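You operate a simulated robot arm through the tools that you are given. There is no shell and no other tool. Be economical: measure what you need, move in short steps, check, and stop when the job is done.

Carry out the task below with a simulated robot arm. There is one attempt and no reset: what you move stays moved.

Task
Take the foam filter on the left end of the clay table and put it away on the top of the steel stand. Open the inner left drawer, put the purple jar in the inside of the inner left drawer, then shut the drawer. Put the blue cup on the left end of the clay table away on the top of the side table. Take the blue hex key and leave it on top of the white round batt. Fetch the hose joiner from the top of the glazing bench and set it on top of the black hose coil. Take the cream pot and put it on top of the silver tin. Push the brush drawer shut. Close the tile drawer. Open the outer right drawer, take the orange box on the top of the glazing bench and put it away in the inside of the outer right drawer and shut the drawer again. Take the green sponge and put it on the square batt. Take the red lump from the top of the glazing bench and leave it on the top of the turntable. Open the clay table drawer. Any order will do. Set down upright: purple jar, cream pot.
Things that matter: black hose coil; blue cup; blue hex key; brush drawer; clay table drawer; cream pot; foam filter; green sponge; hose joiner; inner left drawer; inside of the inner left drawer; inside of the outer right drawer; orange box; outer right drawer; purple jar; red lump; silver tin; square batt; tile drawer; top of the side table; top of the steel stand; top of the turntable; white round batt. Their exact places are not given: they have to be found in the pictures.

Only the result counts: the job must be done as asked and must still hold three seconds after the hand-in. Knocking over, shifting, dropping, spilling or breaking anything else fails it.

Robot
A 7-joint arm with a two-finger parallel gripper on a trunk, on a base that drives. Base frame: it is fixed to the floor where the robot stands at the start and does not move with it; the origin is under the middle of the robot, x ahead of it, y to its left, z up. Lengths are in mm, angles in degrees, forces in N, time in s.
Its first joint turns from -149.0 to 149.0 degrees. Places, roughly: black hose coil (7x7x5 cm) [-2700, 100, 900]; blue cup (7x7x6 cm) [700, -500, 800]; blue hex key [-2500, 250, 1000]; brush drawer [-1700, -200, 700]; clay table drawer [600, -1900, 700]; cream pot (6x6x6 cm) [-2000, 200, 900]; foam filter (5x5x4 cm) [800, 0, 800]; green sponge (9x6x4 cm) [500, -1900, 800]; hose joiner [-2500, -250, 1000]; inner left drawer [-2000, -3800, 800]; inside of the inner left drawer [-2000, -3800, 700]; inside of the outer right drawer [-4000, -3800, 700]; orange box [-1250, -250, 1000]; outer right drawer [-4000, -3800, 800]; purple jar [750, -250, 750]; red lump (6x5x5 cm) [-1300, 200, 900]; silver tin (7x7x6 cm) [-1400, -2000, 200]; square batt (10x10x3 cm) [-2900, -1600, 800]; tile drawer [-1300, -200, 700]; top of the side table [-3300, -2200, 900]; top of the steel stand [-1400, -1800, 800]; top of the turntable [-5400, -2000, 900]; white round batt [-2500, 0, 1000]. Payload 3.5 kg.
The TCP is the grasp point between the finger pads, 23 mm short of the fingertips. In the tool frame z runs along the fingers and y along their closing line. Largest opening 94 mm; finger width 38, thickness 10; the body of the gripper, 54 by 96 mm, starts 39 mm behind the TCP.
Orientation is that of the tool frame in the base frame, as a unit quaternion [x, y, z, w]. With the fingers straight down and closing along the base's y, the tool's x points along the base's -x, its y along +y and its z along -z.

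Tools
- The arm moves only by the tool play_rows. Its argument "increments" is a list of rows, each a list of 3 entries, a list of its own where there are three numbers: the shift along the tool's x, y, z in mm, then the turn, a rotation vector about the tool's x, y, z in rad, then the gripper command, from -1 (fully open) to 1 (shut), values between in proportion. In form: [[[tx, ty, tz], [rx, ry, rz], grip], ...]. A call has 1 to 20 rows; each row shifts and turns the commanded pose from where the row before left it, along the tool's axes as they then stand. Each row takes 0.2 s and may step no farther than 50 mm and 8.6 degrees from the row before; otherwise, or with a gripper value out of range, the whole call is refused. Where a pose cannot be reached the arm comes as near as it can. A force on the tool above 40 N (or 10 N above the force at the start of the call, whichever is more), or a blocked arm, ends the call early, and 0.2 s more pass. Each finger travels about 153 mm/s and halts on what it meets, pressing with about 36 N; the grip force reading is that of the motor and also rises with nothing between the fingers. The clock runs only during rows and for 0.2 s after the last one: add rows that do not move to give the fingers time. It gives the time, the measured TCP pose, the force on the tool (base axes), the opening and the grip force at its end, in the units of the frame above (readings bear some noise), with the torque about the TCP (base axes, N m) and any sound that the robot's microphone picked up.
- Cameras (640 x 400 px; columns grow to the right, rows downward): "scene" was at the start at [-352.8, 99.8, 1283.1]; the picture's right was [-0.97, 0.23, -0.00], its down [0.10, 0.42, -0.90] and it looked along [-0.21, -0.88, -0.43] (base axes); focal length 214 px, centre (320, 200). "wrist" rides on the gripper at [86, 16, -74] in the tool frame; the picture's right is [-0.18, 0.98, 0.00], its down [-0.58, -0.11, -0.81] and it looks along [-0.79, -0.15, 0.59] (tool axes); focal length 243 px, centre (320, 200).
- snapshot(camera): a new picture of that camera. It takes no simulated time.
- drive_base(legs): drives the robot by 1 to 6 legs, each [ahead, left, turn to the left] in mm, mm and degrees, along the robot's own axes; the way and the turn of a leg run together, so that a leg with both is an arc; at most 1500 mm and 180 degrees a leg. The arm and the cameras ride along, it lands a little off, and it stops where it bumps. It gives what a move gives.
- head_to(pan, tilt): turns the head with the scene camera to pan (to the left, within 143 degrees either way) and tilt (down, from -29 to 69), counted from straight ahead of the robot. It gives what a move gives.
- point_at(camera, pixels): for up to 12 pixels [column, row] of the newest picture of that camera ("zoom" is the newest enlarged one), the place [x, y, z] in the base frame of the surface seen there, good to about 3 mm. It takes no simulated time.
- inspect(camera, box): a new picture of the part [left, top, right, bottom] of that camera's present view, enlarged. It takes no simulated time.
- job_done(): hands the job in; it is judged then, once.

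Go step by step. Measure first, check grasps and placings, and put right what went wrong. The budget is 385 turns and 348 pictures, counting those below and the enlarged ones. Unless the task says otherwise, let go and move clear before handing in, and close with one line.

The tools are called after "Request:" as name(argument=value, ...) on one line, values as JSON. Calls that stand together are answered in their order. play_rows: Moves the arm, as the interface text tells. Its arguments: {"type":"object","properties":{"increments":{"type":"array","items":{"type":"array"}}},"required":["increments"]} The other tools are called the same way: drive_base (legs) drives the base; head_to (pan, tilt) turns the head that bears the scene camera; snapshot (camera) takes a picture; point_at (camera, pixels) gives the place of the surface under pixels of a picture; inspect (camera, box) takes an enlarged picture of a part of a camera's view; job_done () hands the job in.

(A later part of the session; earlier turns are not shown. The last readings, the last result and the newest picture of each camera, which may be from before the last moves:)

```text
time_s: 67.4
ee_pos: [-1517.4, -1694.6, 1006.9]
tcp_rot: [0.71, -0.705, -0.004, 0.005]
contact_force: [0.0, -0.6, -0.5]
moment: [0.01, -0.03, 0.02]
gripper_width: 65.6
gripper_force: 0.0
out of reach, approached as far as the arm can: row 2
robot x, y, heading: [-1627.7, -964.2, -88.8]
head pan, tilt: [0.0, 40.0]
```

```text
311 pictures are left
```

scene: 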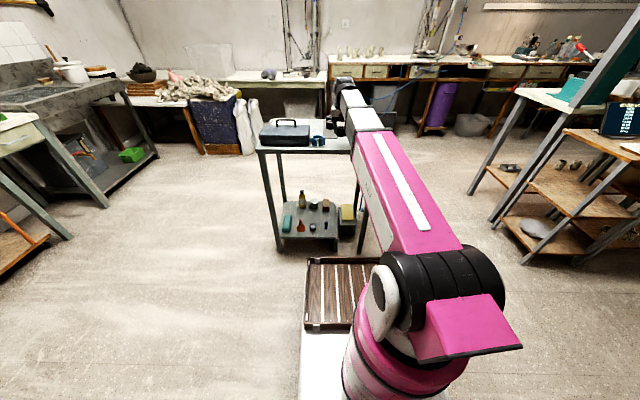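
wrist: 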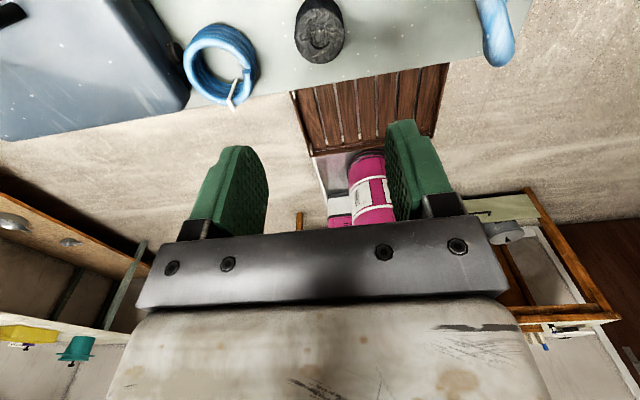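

The filter is on the stand at (320,30), standing. Next the glazing bench: raise the arm, move clear and turn around to face it.

Request:
play_rows(increments=[[[0, 0, -45], [0, 0, 0], -0.4], [[0, 0, -45], [0, 0, 0], -0.4]])

Request:
drive_base(legs=[[0, -420, 0], [150, 0, 0], [0, 0, 179]])

Request:
head_to(pan=-25, tilt=35)

Request:
snapshot(camera="scene")

Request:
snapshot(camera="wrist")

```text
time_s: 68.0
ee_pos: [-1515.2, -1695.4, 1096.8]
tcp_rot: [0.709, -0.705, -0.003, 0.004]
contact_force: [0.0, -0.6, -0.2]
moment: [-0.02, -0.01, 0.01]
gripper_width: 65.7
gripper_force: 0.0
robot x, y, heading: [-1628.1, -966.3, -89.2]
head pan, tilt: [0.0, 40.0]
```

```text
time_s: 78.8
ee_pos: [-2118.6, -387.5, 1096.7]
tcp_rot: [0.719, 0.695, 0.004, 0.003]
contact_force: [0.1, -0.5, 0.2]
moment: [0.01, 0.01, -0.02]
gripper_width: 65.8
gripper_force: 0.1
robot x, y, heading: [-2036.7, -1115.9, 88.5]
head pan, tilt: [0.0, 40.0]
```

```text
time_s: 79.6
ee_pos: [-2118.6, -388.9, 1096.6]
tcp_rot: [0.719, 0.695, 0.004, 0.004]
contact_force: [-0.6, -0.2, 0.3]
moment: [0.02, -0.01, 0.0]
gripper_width: 65.9
gripper_force: 0.1
robot x, y, heading: [-2040.2, -1121.7, 88.8]
head pan, tilt: [-25.0, 35.0]
```

```text
310 pictures are left
```

scene: 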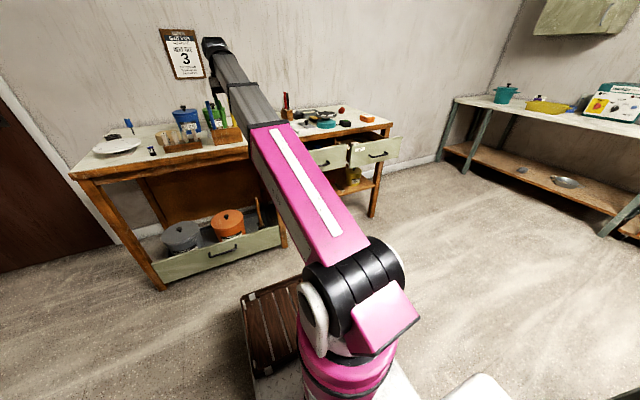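

```text
309 pictures are left
```

wrist: 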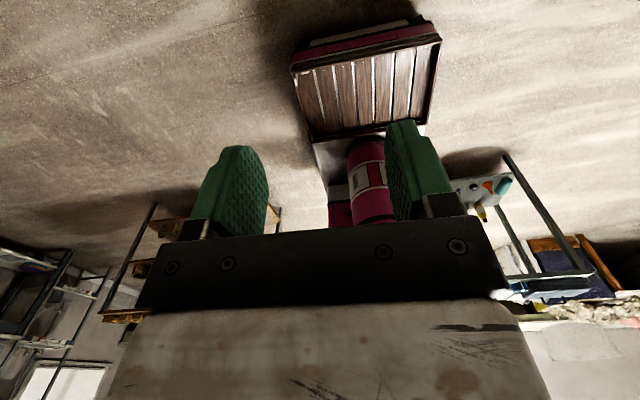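

Good view of the bench. I'll enlarge both halves to identify items.

Request:
inspect(camera="scene", box=[60, 80, 260, 205])

Request:
inspect(camera="scene", box=[250, 80, 410, 180])

Request:
point_at(camera="scene", pixels=[[330, 158], [378, 152], [372, 120], [340, 111], [320, 118], [345, 125], [300, 160], [185, 115], [120, 148], [75, 172], [153, 150], [115, 137]])

```text
3.20 times, centred on (160, 142) of scene
```

zoom: 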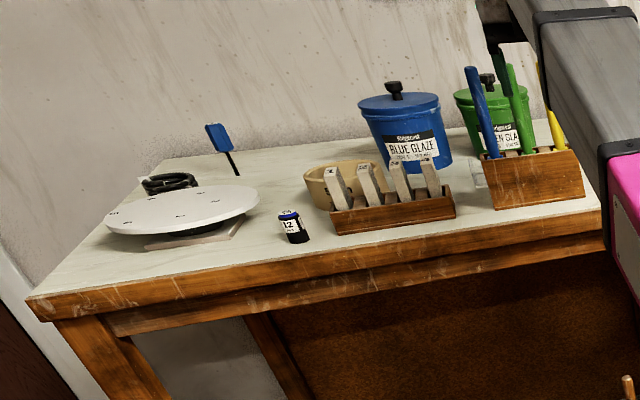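

```text
4.00 times, centred on (330, 130) of scene
```

zoom: 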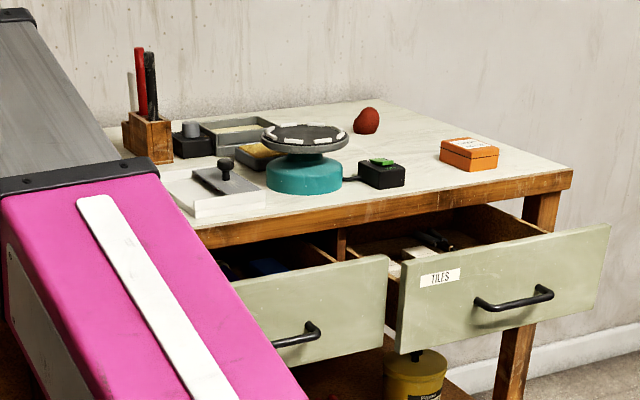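

```text
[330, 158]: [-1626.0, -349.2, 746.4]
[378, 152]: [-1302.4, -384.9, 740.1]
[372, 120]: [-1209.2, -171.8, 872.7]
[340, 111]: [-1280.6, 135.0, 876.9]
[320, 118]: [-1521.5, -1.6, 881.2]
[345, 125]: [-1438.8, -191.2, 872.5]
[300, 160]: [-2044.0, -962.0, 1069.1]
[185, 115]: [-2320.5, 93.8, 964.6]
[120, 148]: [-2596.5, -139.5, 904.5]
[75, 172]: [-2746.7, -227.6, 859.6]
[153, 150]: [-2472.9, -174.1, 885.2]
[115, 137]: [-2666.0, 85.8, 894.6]
```

Both drawers stand out at the front (tile y≈-385, brush y≈-349). I'll drive over in front of them and tilt the tool forward to push with fingertips.

Request:
drive_base(legs=[[0, -400, 1]])

Request:
play_rows(increments=[[[-25, 0, 0], [0, 0.13, 0], 1], [[-25, 0, 0], [0, 0.13, 0], 1], [[0, 0, 0], [0, 0.131, 0], 1], [[0, 0, 0], [0, 0.131, 0], 1], [[0, 0, 0], [0, 0.131, 0], 1], [[0, 0, 0], [0, 0.131, 0], 1], [[0, 0, 0], [0, 0.131, 0], 1], [[0, 0, 0], [0, 0.131, 0], 1], [[0, 0, 0], [0, 0.131, 0], 1], [[0, 0, 0], [0, 0.131, 0], 1], [[0, 0, 0], [0, 0.131, 0], 1], [[0, 0, 0], [0, 0.131, 0], 1]])

Request:
snapshot(camera="scene")

Request:
snapshot(camera="wrist")

```text
time_s: 82.2
ee_pos: [-1727.5, -393.6, 1097.8]
tcp_rot: [0.712, 0.703, 0.004, 0.003]
contact_force: [-0.1, 0.3, -0.4]
moment: [-0.01, 0.01, -0.02]
gripper_width: 65.8
gripper_force: 0.0
robot x, y, heading: [-1628.3, -1127.2, 90.2]
head pan, tilt: [-25.0, 35.0]
```

```text
time_s: 84.8
ee_pos: [-1728.6, -442.4, 1092.5]
tcp_rot: [0.499, 0.499, 0.506, -0.496]
contact_force: [1.1, -0.7, -0.1]
moment: [-0.01, 0.01, -0.01]
gripper_width: 0.1
gripper_force: 36.1
robot x, y, heading: [-1633.7, -1130.6, 89.9]
head pan, tilt: [-25.0, 35.0]
```

```text
306 pictures are left
```

scene: 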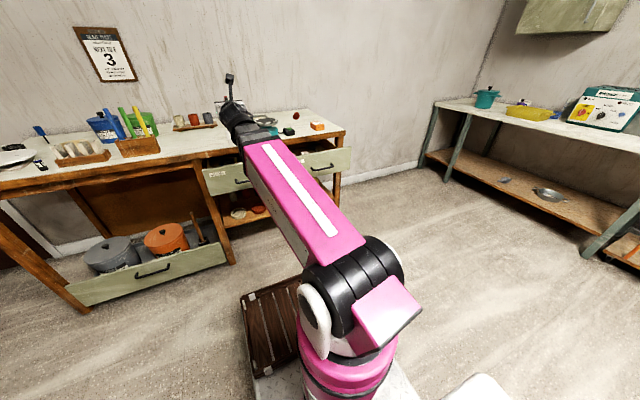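

```text
305 pictures are left
```

wrist: 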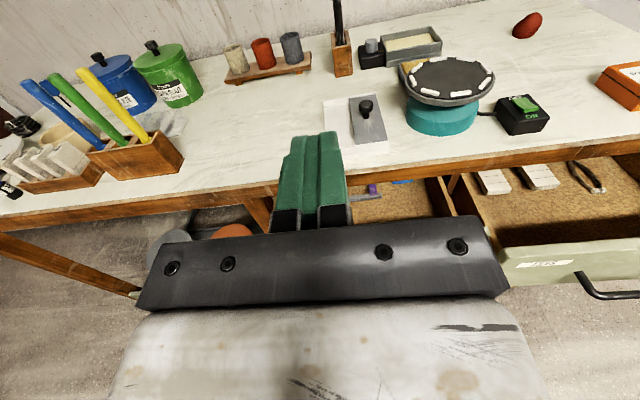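

The tool now points horizontally toward the bench, camera on top. I'll lower in front of the brush drawer and look.

Request:
play_rows(increments=[[[-45, 0, -10], [0, 0, 0], 1], [[-45, 0, -10], [0, 0, 0], 1], [[-45, 0, -10], [0, 0, 0], 1], [[-45, 0, 0], [0, 0, 0], 1], [[-45, 0, 0], [0, 0, 0], 1], [[-45, 0, 0], [0, 0, 0], 1]])

Request:
snapshot(camera="scene")

Request:
snapshot(camera="wrist")

```text
time_s: 86.2
ee_pos: [-1726.7, -475.5, 823.6]
tcp_rot: [0.5, 0.499, 0.505, -0.495]
contact_force: [-0.3, -0.4, 0.4]
moment: [0.02, 0.04, -0.03]
gripper_width: 0.0
gripper_force: 36.3
robot x, y, heading: [-1630.9, -1128.8, 89.9]
head pan, tilt: [-25.0, 35.0]
```

```text
304 pictures are left
```

scene: 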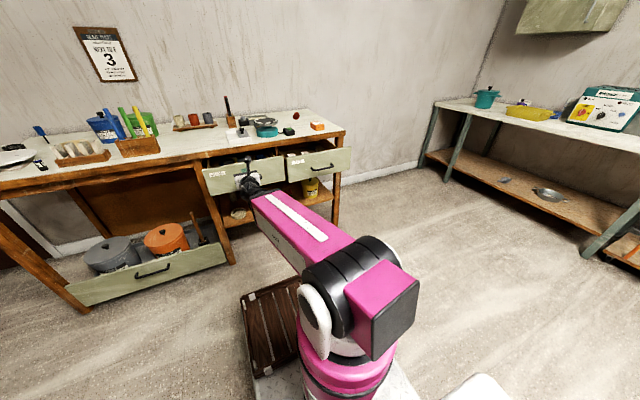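

```text
303 pictures are left
```

wrist: 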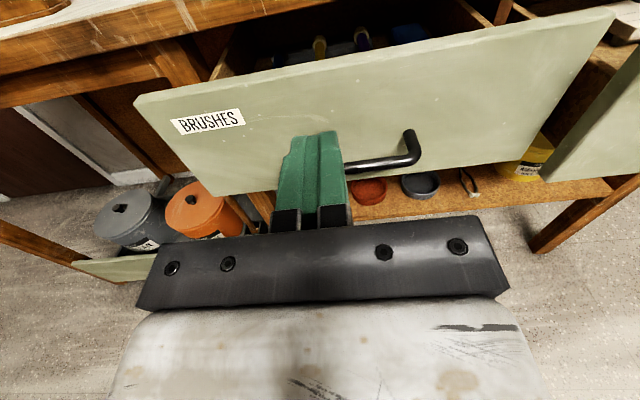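

The brush panel fills the wrist view; handle from (345,170) to (410,150). Measuring panel extents.

Request:
point_at(camera="wrist", pixels=[[140, 100], [190, 190], [250, 150], [345, 170], [410, 160], [408, 135], [590, 30], [540, 165], [200, 60], [320, 130], [450, 10]])

```text
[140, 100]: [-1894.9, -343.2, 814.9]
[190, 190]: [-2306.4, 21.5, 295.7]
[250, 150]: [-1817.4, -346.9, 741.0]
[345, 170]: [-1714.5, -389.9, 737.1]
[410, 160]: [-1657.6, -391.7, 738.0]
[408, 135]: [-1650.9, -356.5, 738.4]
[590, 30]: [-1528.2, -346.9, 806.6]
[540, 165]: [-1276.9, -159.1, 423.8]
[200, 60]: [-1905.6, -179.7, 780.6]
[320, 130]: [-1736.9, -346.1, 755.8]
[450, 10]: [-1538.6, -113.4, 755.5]
```

Panel spans x −1895..−1525, front y −345. Pushing at x=-1800, z≈748.

Request:
play_rows(increments=[[[-40, -37, 0], [0, 0, 0], 1], [[-37, -37, 0], [0, 0, 0], 1], [[0, 0, 40], [0, 0, 0], 1], [[0, 0, 40], [0, 0, 0], 1], [[0, 0, 25], [0, 0, 0], 1], [[0, 0, 25], [0, 0, 0], 1], [[0, 0, 25], [0, 0, 0], 1], [[0, 0, 25], [0, 0, 0], 1], [[0, 0, 25], [0, 0, 0], 1], [[0, 0, 25], [0, 0, 0], 1]])

Request:
snapshot(camera="wrist")

```text
refused: row 1 steps farther than a row can; nothing moved
```

```text
302 pictures are left
```

wrist: 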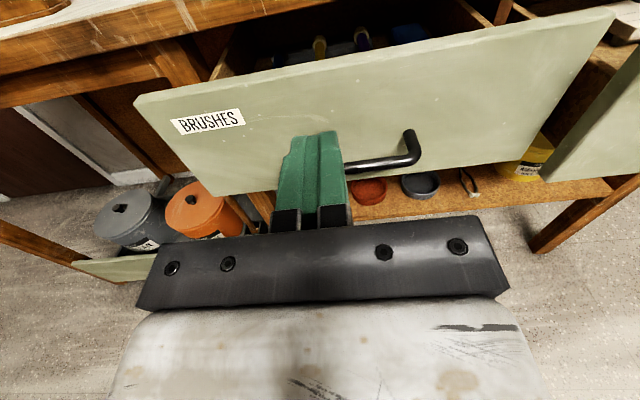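

Row too long (54 mm); splitting it.

Request:
play_rows(increments=[[[-26, -25, 0], [0, 0, 0], 1], [[-26, -25, 0], [0, 0, 0], 1], [[-25, -25, 0], [0, 0, 0], 1], [[0, 0, 40], [0, 0, 0], 1], [[0, 0, 40], [0, 0, 0], 1], [[0, 0, 25], [0, 0, 0], 1], [[0, 0, 25], [0, 0, 0], 1], [[0, 0, 25], [0, 0, 0], 1], [[0, 0, 25], [0, 0, 0], 1], [[0, 0, 25], [0, 0, 0], 1], [[0, 0, 25], [0, 0, 0], 1]])

Request:
snapshot(camera="wrist")

```text
time_s: 88.6
ee_pos: [-1794.9, -242.3, 743.2]
tcp_rot: [0.5, 0.499, 0.506, -0.495]
contact_force: [-0.3, -0.7, 0.0]
moment: [0.02, -0.01, -0.02]
gripper_width: 0.0
gripper_force: 36.0
robot x, y, heading: [-1630.6, -1124.9, 90.2]
head pan, tilt: [-25.0, 35.0]
```

```text
301 pictures are left
```

wrist: 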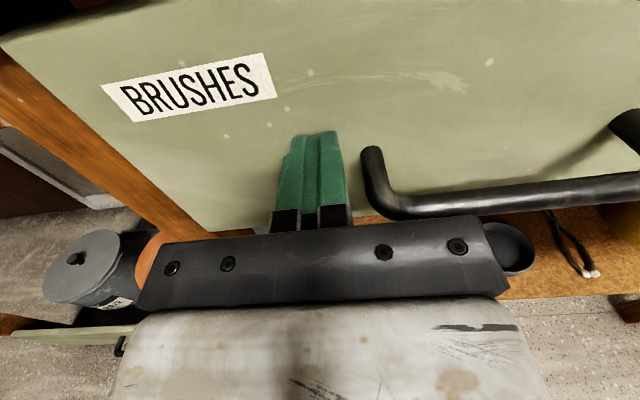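

The drawer slides in. Continuing until it resists.

Request:
play_rows(increments=[[[0, 0, 15], [0, 0, 0], 1], [[0, 0, 15], [0, 0, 0], 1], [[0, 0, 15], [0, 0, 0], 1], [[0, 0, 15], [0, 0, 0], 1]])

Request:
snapshot(camera="wrist")

Request:
snapshot(camera="scene")

```text
time_s: 88.9
ee_pos: [-1795.0, -242.5, 744.1]
tcp_rot: [0.5, 0.5, 0.505, -0.495]
contact_force: [-0.9, -4.1, 3.4]
moment: [0.02, 0.01, 0.08]
gripper_width: 0.0
gripper_force: 35.8
robot x, y, heading: [-1629.3, -1124.7, 90.0]
head pan, tilt: [-25.0, 35.0]
stopped in row 1: the force on the tool passed its limit at 59 N (the readings are from after the stop); the commanded pose is now the measured one
```

```text
300 pictures are left
```

wrist: 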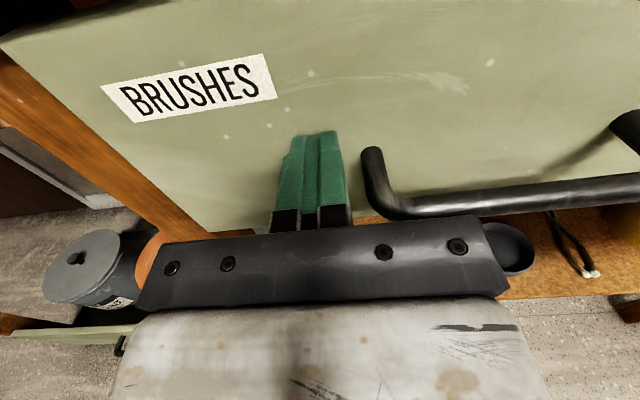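

```text
299 pictures are left
```

scene: 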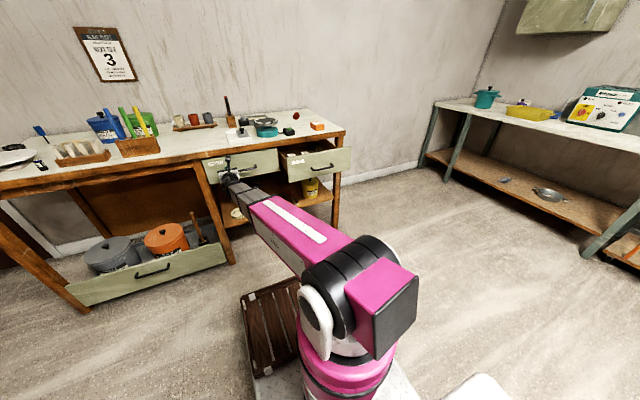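

It hit a stop at y≈-215. Back off and go to the tile drawer.

Request:
play_rows(increments=[[[0, 0, -45], [0, 0, 0], 1], [[0, 0, -45], [0, 0, 0], 1], [[0, 0, -45], [0, 0, 0], 1], [[0, 0, -45], [0, 0, 0], 1], [[0, 0, -45], [0, 0, 0], 1], [[0, 45, 0], [0, 0, 0], 1], [[0, 45, 0], [0, 0, 0], 1], [[0, 45, 0], [0, 0, 0], 1], [[0, 45, 0], [0, 0, 0], 1], [[0, 45, 0], [0, 0, 0], 1], [[0, 45, 0], [0, 0, 0], 1], [[0, 45, 0], [0, 0, 0], 1], [[0, 45, 0], [0, 0, 0], 1]])

Request:
snapshot(camera="wrist")

Request:
inspect(camera="scene", box=[180, 100, 380, 225])

```text
time_s: 91.7
ee_pos: [-1602.0, -456.0, 788.1]
tcp_rot: [0.523, 0.486, 0.518, -0.471]
contact_force: [0.0, 0.5, 0.6]
moment: [0.01, -0.04, -0.04]
gripper_width: 0.1
gripper_force: 36.0
out of reach, approached as far as the arm can: row 9, 10, 11, 12, 13
robot x, y, heading: [-1631.8, -1124.2, 90.0]
head pan, tilt: [-25.0, 35.0]
```

```text
298 pictures are left
```

wrist: 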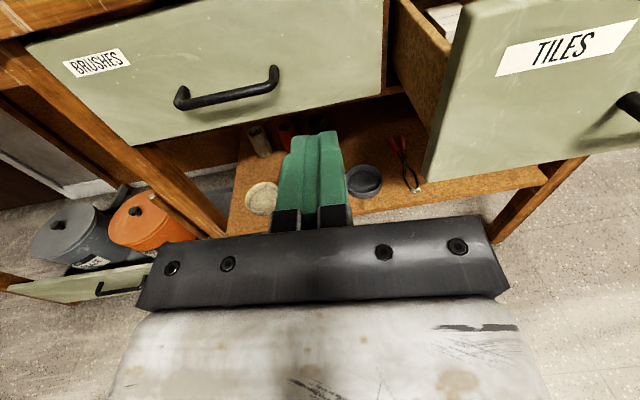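

```text
3.20 times, centred on (280, 162) of scene
```

zoom: 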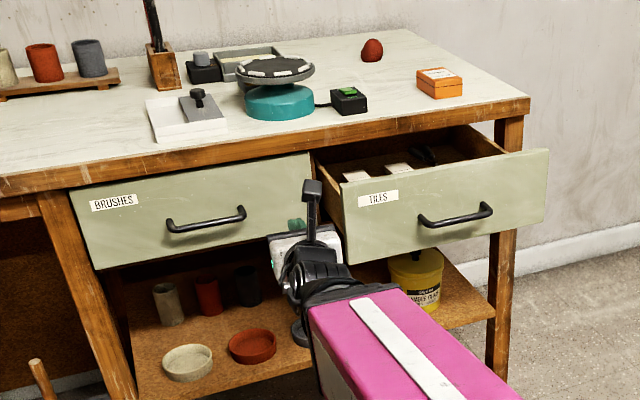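

Brush drawer is flush. The arm is at a limit, so drive the base right 190 and push the tile drawer.

Request:
drive_base(legs=[[0, -185, 0]])

Request:
play_rows(increments=[[[-35, 0, 0], [0, 0, 0], 1], [[0, 0, 35], [0, 0, 0], 1], [[0, 0, 25], [0, 0, 0], 1], [[0, 0, 25], [0, 0, 0], 1], [[0, 0, 25], [0, 0, 0], 1], [[0, 0, 25], [0, 0, 0], 1], [[0, 0, 25], [0, 0, 0], 1], [[0, 0, 25], [0, 0, 0], 1], [[0, 0, 15], [0, 0, 0], 1], [[0, 0, 15], [0, 0, 0], 1], [[0, 0, 10], [0, 0, 0], 1]])

Request:
inspect(camera="scene", box=[130, 80, 370, 230])

```text
time_s: 93.2
ee_pos: [-1420.2, -456.1, 787.2]
tcp_rot: [0.522, 0.487, 0.517, -0.472]
contact_force: [0.0, 0.0, -0.2]
moment: [0.03, 0.03, -0.01]
gripper_width: 0.1
gripper_force: 35.9
robot x, y, heading: [-1445.2, -1125.3, 90.2]
head pan, tilt: [-25.0, 35.0]
```

```text
time_s: 95.6
ee_pos: [-1400.2, -242.4, 749.0]
tcp_rot: [0.525, 0.486, 0.519, -0.469]
contact_force: [-0.5, -6.8, 2.4]
moment: [0.22, 0.0, 0.06]
gripper_width: 0.0
gripper_force: 36.8
robot x, y, heading: [-1445.0, -1125.0, 90.4]
head pan, tilt: [-25.0, 35.0]
stopped in row 11: the force on the tool passed its limit at 50 N (the readings are from after the stop); the commanded pose is now the measured one
```

```text
2.67 times, centred on (250, 155) of scene
```

zoom: 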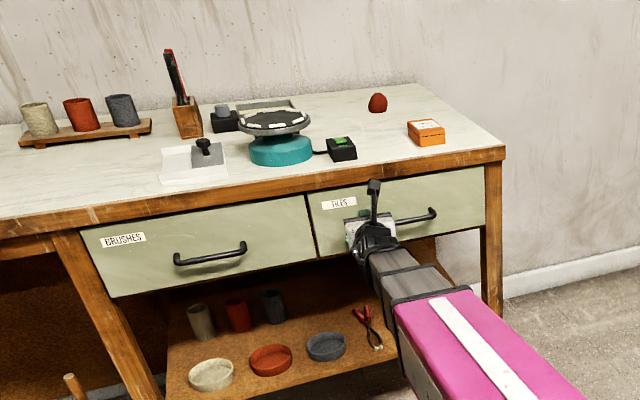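

Both drawers are shut. Back off, raise, and view the rack of pots with the wrist camera.

Request:
play_rows(increments=[[[0, 0, -45], [0, 0, 0], 1], [[0, 0, -45], [0, 0, 0], 1], [[0, 0, -45], [0, 0, 0], 1], [[0, 0, -45], [0, 0, 0], 1], [[45, 0, 0], [0, 0, 0], 1], [[45, 0, 0], [0, 0, 0], 1], [[45, 0, 0], [0, 0, 0], 1], [[45, 0, 0], [0, 0, 0], 1], [[45, 0, 0], [0, 0, 0], 1], [[45, 0, 0], [0, 0, 0], 1], [[45, 0, 0], [0, 0, 0], 1], [[45, 0, 0], [0, 0, 0], 1]])

Request:
drive_base(legs=[[0, 500, 0]])

Request:
snapshot(camera="wrist")

Request:
snapshot(camera="scene")

```text
time_s: 98.2
ee_pos: [-1422.0, -407.9, 1117.0]
tcp_rot: [0.526, 0.485, 0.519, -0.467]
contact_force: [-0.2, -0.8, -0.1]
moment: [0.04, 0.01, -0.01]
gripper_width: 0.0
gripper_force: 37.0
robot x, y, heading: [-1444.8, -1124.6, 90.1]
head pan, tilt: [-25.0, 35.0]
```

```text
time_s: 101.2
ee_pos: [-1939.0, -410.7, 1117.4]
tcp_rot: [0.526, 0.485, 0.519, -0.467]
contact_force: [0.4, 0.6, -0.4]
moment: [-0.01, 0.0, 0.0]
gripper_width: 0.0
gripper_force: 36.3
robot x, y, heading: [-1968.1, -1127.7, 90.0]
head pan, tilt: [-25.0, 35.0]
```

```text
295 pictures are left
```

wrist: 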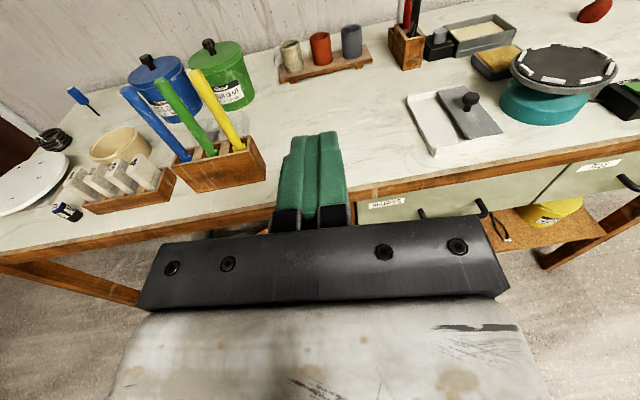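

```text
294 pictures are left
```

scene: 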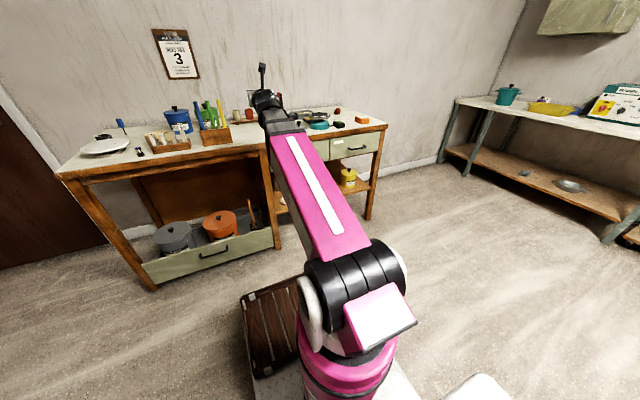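

Request:
inspect(camera="wrist", box=[240, 0, 400, 100])

Request:
inspect(camera="wrist", box=[0, 60, 200, 230])

Request:
point_at(camera="wrist", pixels=[[290, 50], [291, 65], [320, 48], [350, 40], [280, 75], [372, 60], [320, 75], [230, 95], [50, 135], [65, 212], [40, 180], [85, 100]])

```text
4.00 times, centred on (320, 50) of wrist
```

zoom: 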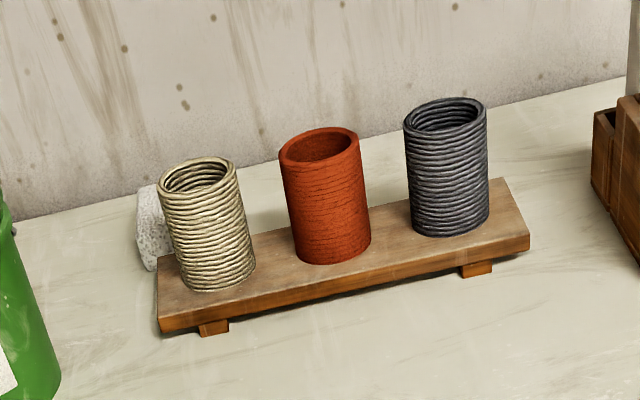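

```text
2.35 times, centred on (100, 145) of wrist
```

zoom: 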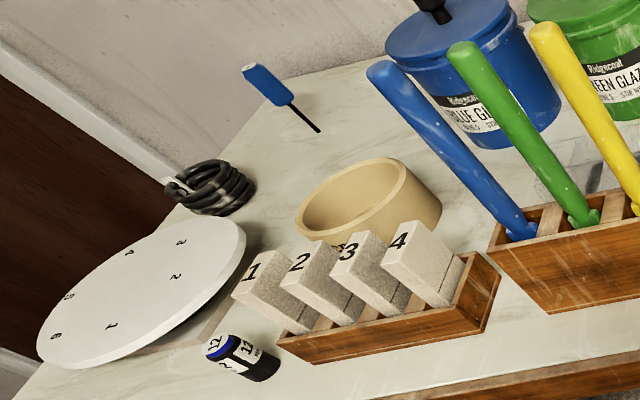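

```text
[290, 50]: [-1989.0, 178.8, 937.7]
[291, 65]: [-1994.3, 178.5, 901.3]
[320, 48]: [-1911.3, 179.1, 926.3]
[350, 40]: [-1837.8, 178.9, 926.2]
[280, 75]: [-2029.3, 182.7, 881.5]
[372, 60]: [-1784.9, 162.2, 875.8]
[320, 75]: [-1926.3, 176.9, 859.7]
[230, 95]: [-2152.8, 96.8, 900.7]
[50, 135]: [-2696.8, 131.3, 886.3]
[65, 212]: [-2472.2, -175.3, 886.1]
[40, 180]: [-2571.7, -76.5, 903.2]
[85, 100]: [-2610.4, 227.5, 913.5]
```

The ribbed cream pot at (290,50) stands on a rack at about (-1990,205), top ≈950. I'll check front clearance of the lower tray, then drive forward.

Request:
point_at(camera="scene", pixels=[[210, 255], [270, 240], [160, 285], [100, 180]])

Request:
play_rows(increments=[[[0, -25, 0], [0.046, 0.012, 0], 1], [[0, -25, 0], [0.046, 0.012, 0], 1], [[-10, 0, 0], [0, 0, 0], -0.5], [[-10, 0, 0], [0, 0, 0], -0.5], [[0, 0, 0], [0, 0, 0], -0.5]])

```text
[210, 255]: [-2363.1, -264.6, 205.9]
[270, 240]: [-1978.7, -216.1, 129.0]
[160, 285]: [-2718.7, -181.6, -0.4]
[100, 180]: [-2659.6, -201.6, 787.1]
```

```text
time_s: 102.4
ee_pos: [-1990.7, -408.2, 1096.3]
tcp_rot: [0.498, 0.503, 0.502, -0.497]
contact_force: [0.8, -0.2, 0.1]
moment: [0.03, -0.01, -0.02]
gripper_width: 70.7
gripper_force: 0.1
robot x, y, heading: [-1963.1, -1128.0, 90.0]
head pan, tilt: [-25.0, 35.0]
```

Lower handle reaches y≈-265, so robot y up to −730 is safe. Driving 390 ahead; tool passes above the bench items at z 1096.

Request:
drive_base(legs=[[390, 0, 0]])

Request:
snapshot(camera="wrist")

```text
time_s: 104.8
ee_pos: [-1989.7, -25.4, 1097.2]
tcp_rot: [0.499, 0.502, 0.502, -0.497]
contact_force: [0.9, -0.1, 0.0]
moment: [0.02, 0.01, 0.02]
gripper_width: 70.6
gripper_force: 0.1
robot x, y, heading: [-1964.1, -741.5, 90.2]
head pan, tilt: [-25.0, 35.0]
```

```text
291 pictures are left
```

wrist: 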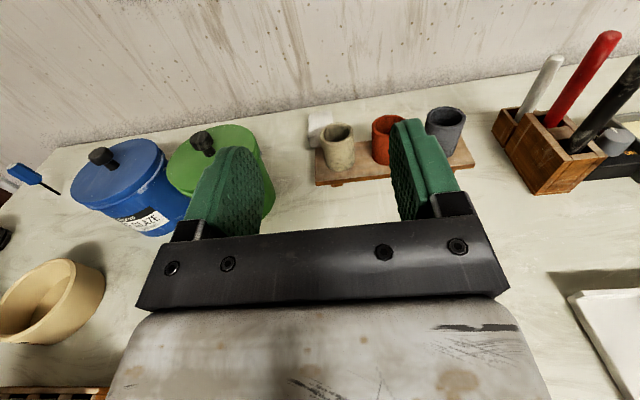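

Measuring the cream pot and the neighbours more closely.

Request:
inspect(camera="wrist", box=[160, 90, 480, 290])

Request:
point_at(camera="wrist", pixels=[[324, 145], [339, 150], [353, 145], [339, 165], [338, 125], [373, 140], [388, 145], [275, 170], [262, 160], [319, 125], [322, 180]])

```text
2.00 times, centred on (320, 190) of wrist
```

zoom: 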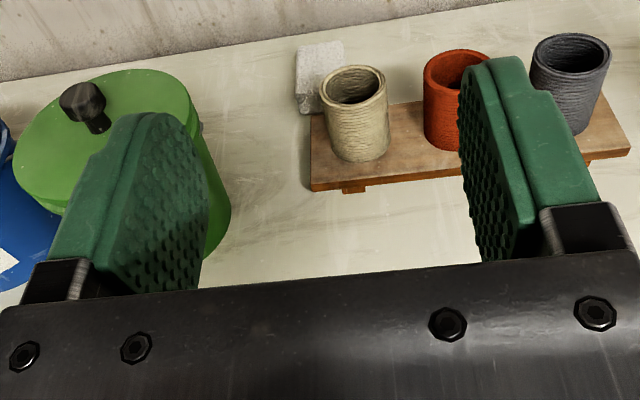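

```text
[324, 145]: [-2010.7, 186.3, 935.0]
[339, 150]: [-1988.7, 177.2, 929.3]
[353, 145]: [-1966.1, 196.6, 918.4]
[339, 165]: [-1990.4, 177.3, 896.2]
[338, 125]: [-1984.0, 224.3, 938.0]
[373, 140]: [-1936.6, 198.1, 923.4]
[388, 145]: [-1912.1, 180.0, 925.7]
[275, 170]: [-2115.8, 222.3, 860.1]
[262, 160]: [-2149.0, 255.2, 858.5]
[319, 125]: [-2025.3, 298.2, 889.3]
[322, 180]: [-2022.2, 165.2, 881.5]
```

Cream pot: centre ≈(-1988,201), rack top 885, 29 mm gap to the red pot. I'll pitch the tool 30° down, open to ~62 mm and approach.

Request:
play_rows(increments=[[[0, 0, 0], [0, -0.131, 0], -0.32], [[0, 0, 0], [0, -0.131, 0], -0.32], [[0, 0, 0], [0, -0.131, 0], -0.32], [[0, 0, 0], [0, -0.131, 0], -0.32], [[-5.6, 0, 40], [0, 0, 0], -0.32], [[-5.6, 0, 40], [0, 0, 0], -0.32], [[-5.6, 0, 40], [0, 0, 0], -0.32], [[-5.6, 0, 40], [0, 0, 0], -0.32]])

Request:
snapshot(camera="wrist")

Request:
snapshot(camera="scene")

```text
time_s: 106.6
ee_pos: [-2021.4, 100.6, 991.1]
tcp_rot: [0.615, 0.61, 0.358, -0.348]
contact_force: [-0.5, -0.3, -0.4]
moment: [0.03, 0.02, -0.03]
gripper_width: 61.8
gripper_force: 0.1
out of reach, approached as far as the arm can: row 1, 2, 3, 4
robot x, y, heading: [-1966.0, -743.7, 90.0]
head pan, tilt: [-25.0, 35.0]
```

```text
289 pictures are left
```

wrist: 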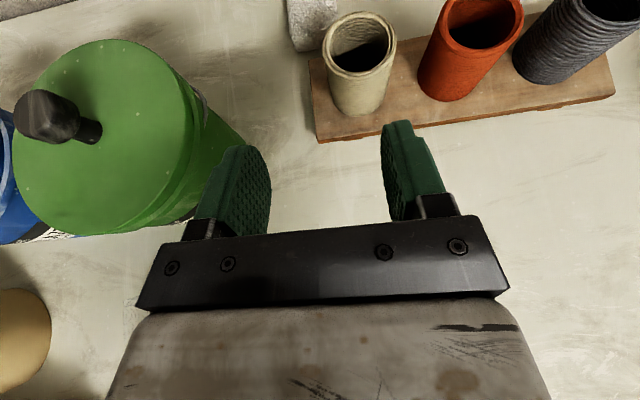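

```text
288 pictures are left
```

scene: 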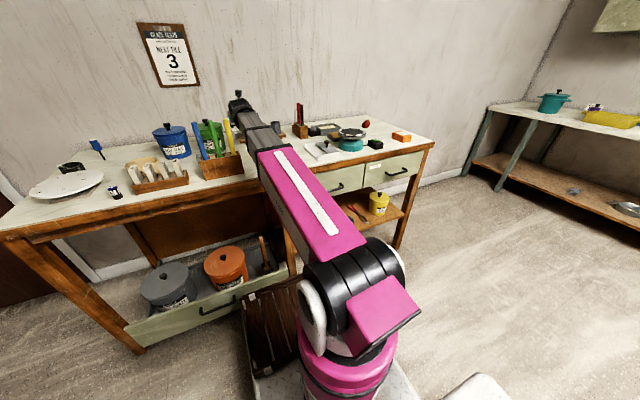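

Orientation is right but x drifted to -2021. Shift +33 in x, then approach along the tool.

Request:
play_rows(increments=[[[0, 33, 0], [0, 0, 0], -0.32], [[-3, 0, 30], [0, 0, 0], -0.32], [[-3, 0, 30], [0, 0, 0], -0.32]])

Request:
snapshot(camera="wrist")

```text
time_s: 107.4
ee_pos: [-2020.0, 150.6, 951.7]
tcp_rot: [0.615, 0.61, 0.358, -0.348]
contact_force: [-0.6, -0.3, 0.0]
moment: [-0.05, 0.03, 0.0]
gripper_width: 62.1
gripper_force: 0.0
out of reach, approached as far as the arm can: row 1, 2, 3
robot x, y, heading: [-1964.3, -745.1, 90.0]
head pan, tilt: [-25.0, 35.0]
```

```text
287 pictures are left
```

wrist: 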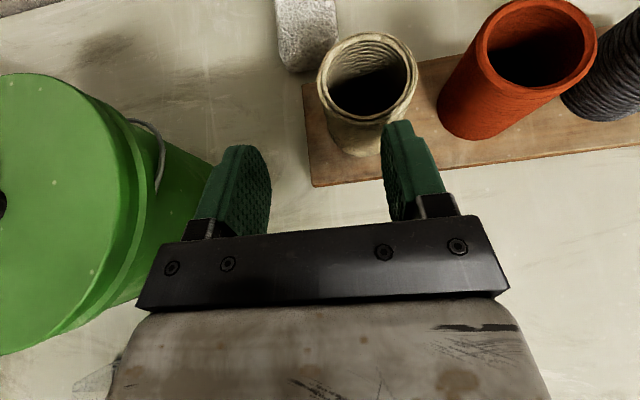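

The arm is at a joint limit to the right; I'll back off 25 mm and shift the base 33 mm right instead.

Request:
play_rows(increments=[[[0, 0, -25], [0, 0, 0], -0.32]])

Request:
drive_base(legs=[[0, -40, 0]])

Request:
snapshot(camera="wrist")

```text
time_s: 107.8
ee_pos: [-2020.9, 128.8, 965.3]
tcp_rot: [0.615, 0.611, 0.358, -0.348]
contact_force: [-0.1, -0.9, -0.3]
moment: [0.0, 0.0, -0.01]
gripper_width: 62.1
gripper_force: 0.0
robot x, y, heading: [-1965.9, -742.8, 89.9]
head pan, tilt: [-25.0, 35.0]
```

```text
time_s: 108.7
ee_pos: [-1979.4, 128.8, 966.2]
tcp_rot: [0.614, 0.611, 0.358, -0.348]
contact_force: [0.3, -0.2, -0.1]
moment: [-0.01, 0.01, 0.02]
gripper_width: 62.0
gripper_force: 0.0
robot x, y, heading: [-1923.8, -744.3, 89.9]
head pan, tilt: [-25.0, 35.0]
```

```text
286 pictures are left
```

wrist: 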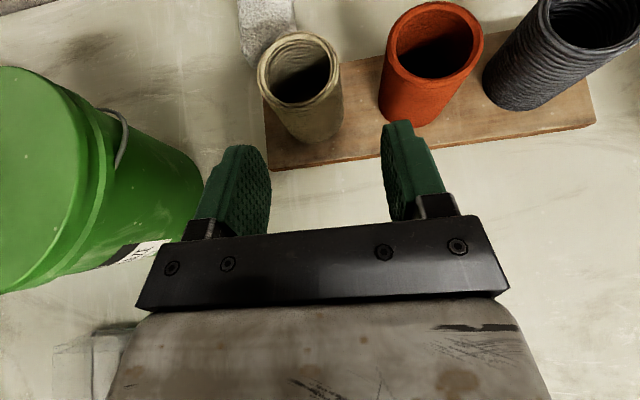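

Now x is −1979; shift −9 and approach 83 mm along the tool.

Request:
play_rows(increments=[[[0, -9, 0], [0, 0, 0], -0.32], [[-1, 0, 28], [0, 0, 0], -0.32], [[-1, 0, 28], [0, 0, 0], -0.32]])

Request:
snapshot(camera="wrist")

```text
time_s: 109.5
ee_pos: [-1988.6, 176.5, 936.1]
tcp_rot: [0.614, 0.611, 0.358, -0.349]
contact_force: [-0.2, -0.3, 0.9]
moment: [0.01, -0.05, -0.04]
gripper_width: 62.1
gripper_force: 0.0
robot x, y, heading: [-1926.5, -744.2, 90.0]
head pan, tilt: [-25.0, 35.0]
```

```text
285 pictures are left
```

wrist: 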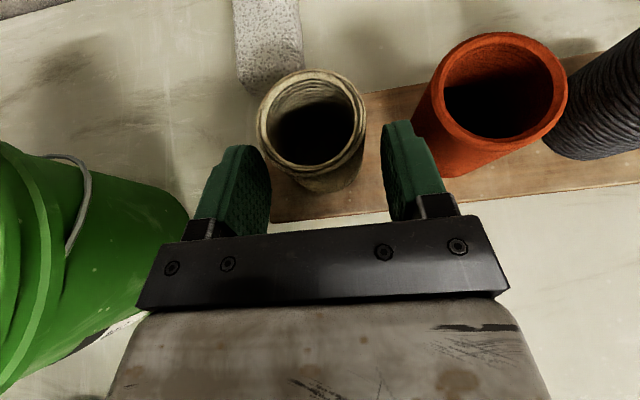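

The pot sits centred between the fingers. Final 26 mm and close.

Request:
play_rows(increments=[[[-1, -2, 26], [0, 0, 0], -0.32], [[0, 0, 0], [0, 0, 0], 0.3], [[0, 0, 0], [0, 0, 0], 1], [[0, 0, 0], [0, 0, 0], 1]])

Request:
snapshot(camera="wrist")

```text
time_s: 110.5
ee_pos: [-1990.9, 199.0, 921.6]
tcp_rot: [0.615, 0.611, 0.358, -0.348]
contact_force: [-2.0, 1.6, 4.8]
moment: [0.12, 0.2, -0.04]
gripper_width: 51.0
gripper_force: 35.8
robot x, y, heading: [-1926.2, -742.3, 89.8]
head pan, tilt: [-25.0, 35.0]
```

```text
284 pictures are left
```

wrist: 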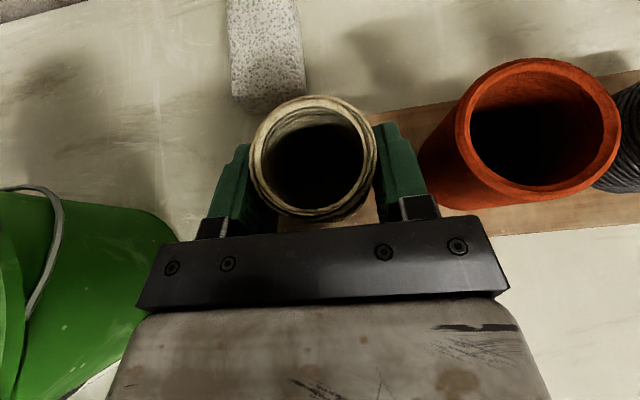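

Grip holds at 51 mm. Lift straight up, then drive back.

Request:
play_rows(increments=[[[17, 0, -10], [0, 0, 0], 1], [[34.6, 0, -20], [0, 0, 0], 1], [[34.6, 0, -20], [0, 0, 0], 1], [[34.6, 0, -20], [0, 0, 0], 1], [[-20, 0, -34.6], [0, 0, 0], 1], [[-20, 0, -34.6], [0, 0, 0], 1], [[-20, 0, -34.6], [0, 0, 0], 1], [[-20, 0, -34.6], [0, 0, 0], 1]])

Request:
drive_base(legs=[[-450, 0, 0]])

Request:
snapshot(camera="wrist")

Request:
snapshot(camera="scene")

```text
time_s: 112.3
ee_pos: [-1992.5, 39.6, 1062.3]
tcp_rot: [0.614, 0.611, 0.358, -0.348]
contact_force: [-0.8, 0.6, -0.6]
moment: [-0.01, 0.01, 0.0]
gripper_width: 51.4
gripper_force: 35.9
robot x, y, heading: [-1925.7, -744.0, 90.0]
head pan, tilt: [-25.0, 35.0]
```

```text
time_s: 115.0
ee_pos: [-1989.1, -414.1, 1062.7]
tcp_rot: [0.617, 0.608, 0.359, -0.347]
contact_force: [0.9, -0.7, -1.1]
moment: [-0.01, 0.01, 0.01]
gripper_width: 51.0
gripper_force: 35.7
robot x, y, heading: [-1929.2, -1200.6, 89.6]
head pan, tilt: [-25.0, 35.0]
```

```text
283 pictures are left
```

wrist: 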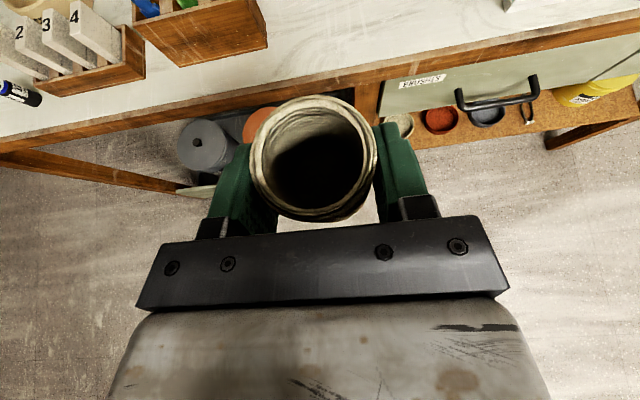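

```text
282 pictures are left
```

scene: 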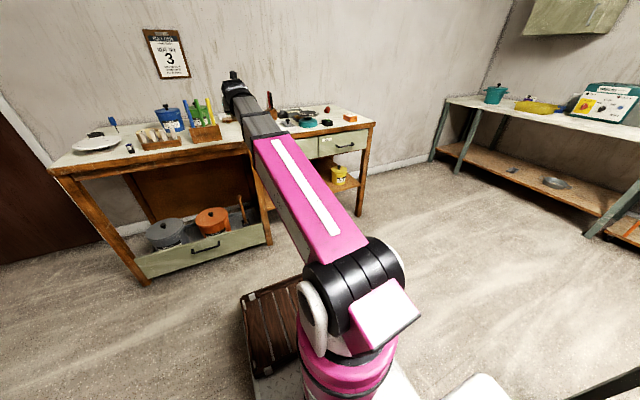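

Pot held well. Look at the stand's lower shelf on my right-rear.

Request:
head_to(pan=-115, tilt=45)

Request:
snapshot(camera="scene")

```text
time_s: 116.7
ee_pos: [-1989.5, -412.2, 1063.0]
tcp_rot: [0.617, 0.608, 0.359, -0.347]
contact_force: [0.2, 0.1, -0.2]
moment: [-0.02, 0.02, 0.0]
gripper_width: 50.9
gripper_force: 36.1
robot x, y, heading: [-1923.2, -1196.6, 89.5]
head pan, tilt: [-115.0, 45.0]
```

```text
281 pictures are left
```

scene: 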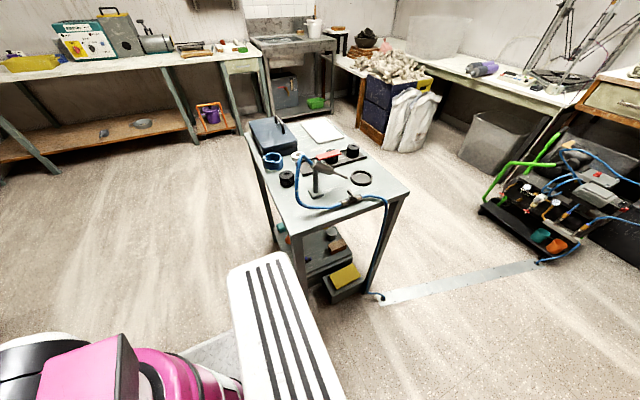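

Request:
inspect(camera="scene", box=[240, 110, 420, 310])

Request:
point_at(camera="scene", pixels=[[331, 233], [331, 240], [340, 245], [345, 275], [320, 258], [295, 240], [285, 245], [310, 275], [375, 270], [300, 270], [280, 228]])

```text
2.00 times, centred on (330, 210) of scene
```

zoom: 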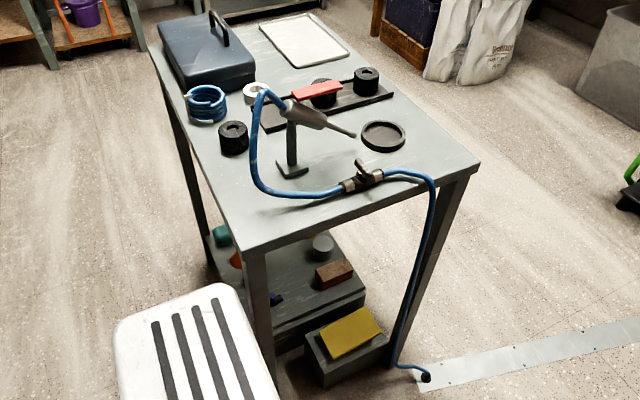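

```text
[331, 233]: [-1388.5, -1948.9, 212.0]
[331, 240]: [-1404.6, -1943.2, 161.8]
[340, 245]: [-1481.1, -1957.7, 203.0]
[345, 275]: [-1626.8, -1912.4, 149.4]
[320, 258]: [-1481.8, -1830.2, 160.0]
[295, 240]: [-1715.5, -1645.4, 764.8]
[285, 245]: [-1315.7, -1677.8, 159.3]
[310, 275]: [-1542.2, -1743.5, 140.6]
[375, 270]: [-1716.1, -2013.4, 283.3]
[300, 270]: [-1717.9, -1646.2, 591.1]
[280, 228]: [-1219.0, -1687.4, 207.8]
```

The silver tin is at zoom (322,245) → (-1388,-1949), top ≈215, near the stand's far (−y) side. Check free space there.

Request:
point_at(camera="scene", pixels=[[395, 140], [425, 155], [365, 140], [465, 165], [350, 80], [500, 220], [540, 240], [410, 290], [535, 262], [250, 170]])

```text
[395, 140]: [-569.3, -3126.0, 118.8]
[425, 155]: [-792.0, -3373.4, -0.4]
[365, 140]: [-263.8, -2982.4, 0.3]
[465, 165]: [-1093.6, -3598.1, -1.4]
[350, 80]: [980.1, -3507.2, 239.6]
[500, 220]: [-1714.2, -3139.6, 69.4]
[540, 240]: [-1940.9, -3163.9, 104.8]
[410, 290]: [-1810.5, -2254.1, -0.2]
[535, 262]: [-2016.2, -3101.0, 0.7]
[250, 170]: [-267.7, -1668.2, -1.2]
```

South side is free enough. I'll drive around the east side of the stand in steps: right 1200, back 1100.

Request:
drive_base(legs=[[0, -1200, 0.5], [-1100, 0, 0]])

Request:
head_to(pan=70, tilt=40)

Request:
snapshot(camera="scene")

Request:
head_to(pan=130, tilt=40)

Request:
snapshot(camera="scene")

```text
time_s: 128.1
ee_pos: [-783.2, -1525.9, 1063.0]
tcp_rot: [0.616, 0.609, 0.359, -0.347]
contact_force: [0.0, -0.3, -0.3]
moment: [0.0, 0.0, -0.05]
gripper_width: 51.3
gripper_force: 35.8
robot x, y, heading: [-721.9, -2307.5, 89.9]
head pan, tilt: [-115.0, 45.0]
```

```text
time_s: 130.8
ee_pos: [-783.2, -1527.5, 1062.8]
tcp_rot: [0.617, 0.609, 0.359, -0.346]
contact_force: [-1.1, -0.1, -0.5]
moment: [0.0, -0.01, -0.01]
gripper_width: 51.2
gripper_force: 36.1
robot x, y, heading: [-722.5, -2312.1, 89.9]
head pan, tilt: [70.0, 40.0]
```

```text
279 pictures are left
```

scene: 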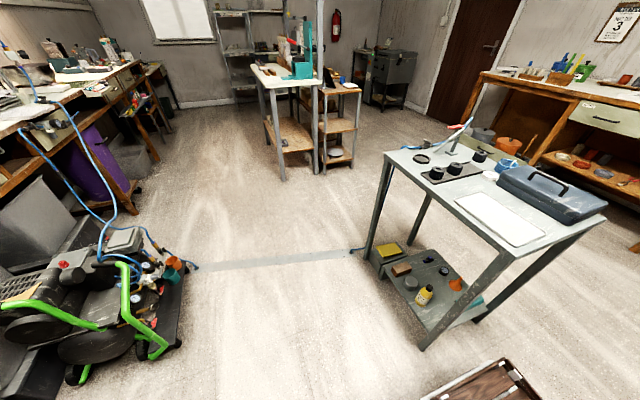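

```text
time_s: 132.2
ee_pos: [-784.2, -1525.8, 1062.1]
tcp_rot: [0.615, 0.61, 0.358, -0.348]
contact_force: [0.0, -0.2, -0.8]
moment: [-0.02, 0.01, 0.0]
gripper_width: 51.4
gripper_force: 36.4
robot x, y, heading: [-721.2, -2311.2, 89.7]
head pan, tilt: [130.0, 40.0]
```

```text
278 pictures are left
```

scene: 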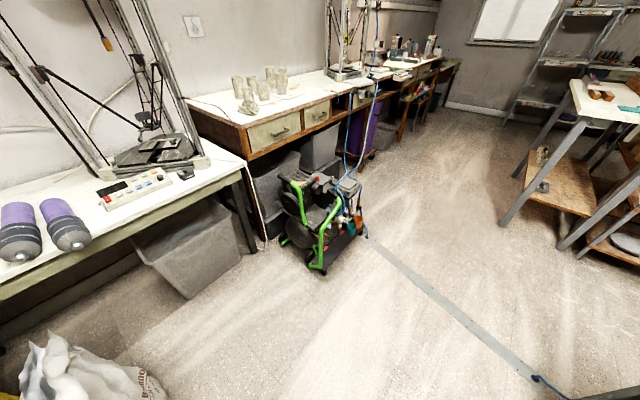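

Clear view. Measuring the tin, bottle, legs and compressor edges from the pan-70 view.

Request:
head_to(pan=70, tilt=40)

Request:
inspect(camera="scene", box=[350, 220, 510, 360])

Request:
point_at(camera="zoom", pixels=[[240, 250], [240, 238], [222, 250], [258, 250], [240, 275], [290, 290], [200, 200], [240, 330], [310, 380], [110, 150], [270, 320], [150, 190]])

Request:
point_at(camera="scene", pixels=[[182, 345], [185, 280], [75, 375], [160, 350], [355, 250], [370, 250], [422, 345]])

```text
time_s: 133.4
ee_pos: [-784.4, -1526.0, 1062.9]
tcp_rot: [0.616, 0.609, 0.359, -0.347]
contact_force: [-0.7, 0.8, -0.6]
moment: [0.02, 0.02, 0.02]
gripper_width: 51.3
gripper_force: 35.8
robot x, y, heading: [-721.1, -2313.1, 89.7]
head pan, tilt: [70.0, 40.0]
```

```text
2.86 times, centred on (430, 290) of scene
```

zoom: 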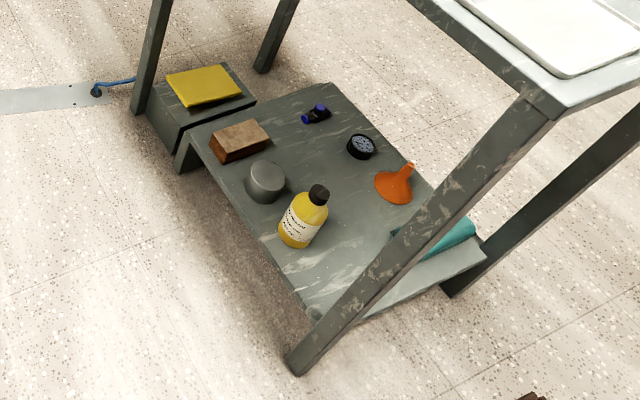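

```text
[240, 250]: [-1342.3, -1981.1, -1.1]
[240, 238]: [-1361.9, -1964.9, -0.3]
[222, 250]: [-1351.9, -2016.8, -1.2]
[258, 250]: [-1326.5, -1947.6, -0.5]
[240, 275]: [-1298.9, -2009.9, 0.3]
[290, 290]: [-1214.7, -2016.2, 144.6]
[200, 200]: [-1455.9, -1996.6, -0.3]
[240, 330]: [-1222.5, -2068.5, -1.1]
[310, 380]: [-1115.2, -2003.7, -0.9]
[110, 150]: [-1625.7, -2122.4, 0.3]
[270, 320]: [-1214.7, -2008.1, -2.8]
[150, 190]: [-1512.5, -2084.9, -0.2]
```

```text
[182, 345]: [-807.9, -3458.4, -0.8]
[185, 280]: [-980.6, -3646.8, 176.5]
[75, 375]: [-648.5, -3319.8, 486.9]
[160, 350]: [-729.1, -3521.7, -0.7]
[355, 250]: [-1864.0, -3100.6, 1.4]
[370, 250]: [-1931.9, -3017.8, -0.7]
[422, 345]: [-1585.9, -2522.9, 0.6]
```

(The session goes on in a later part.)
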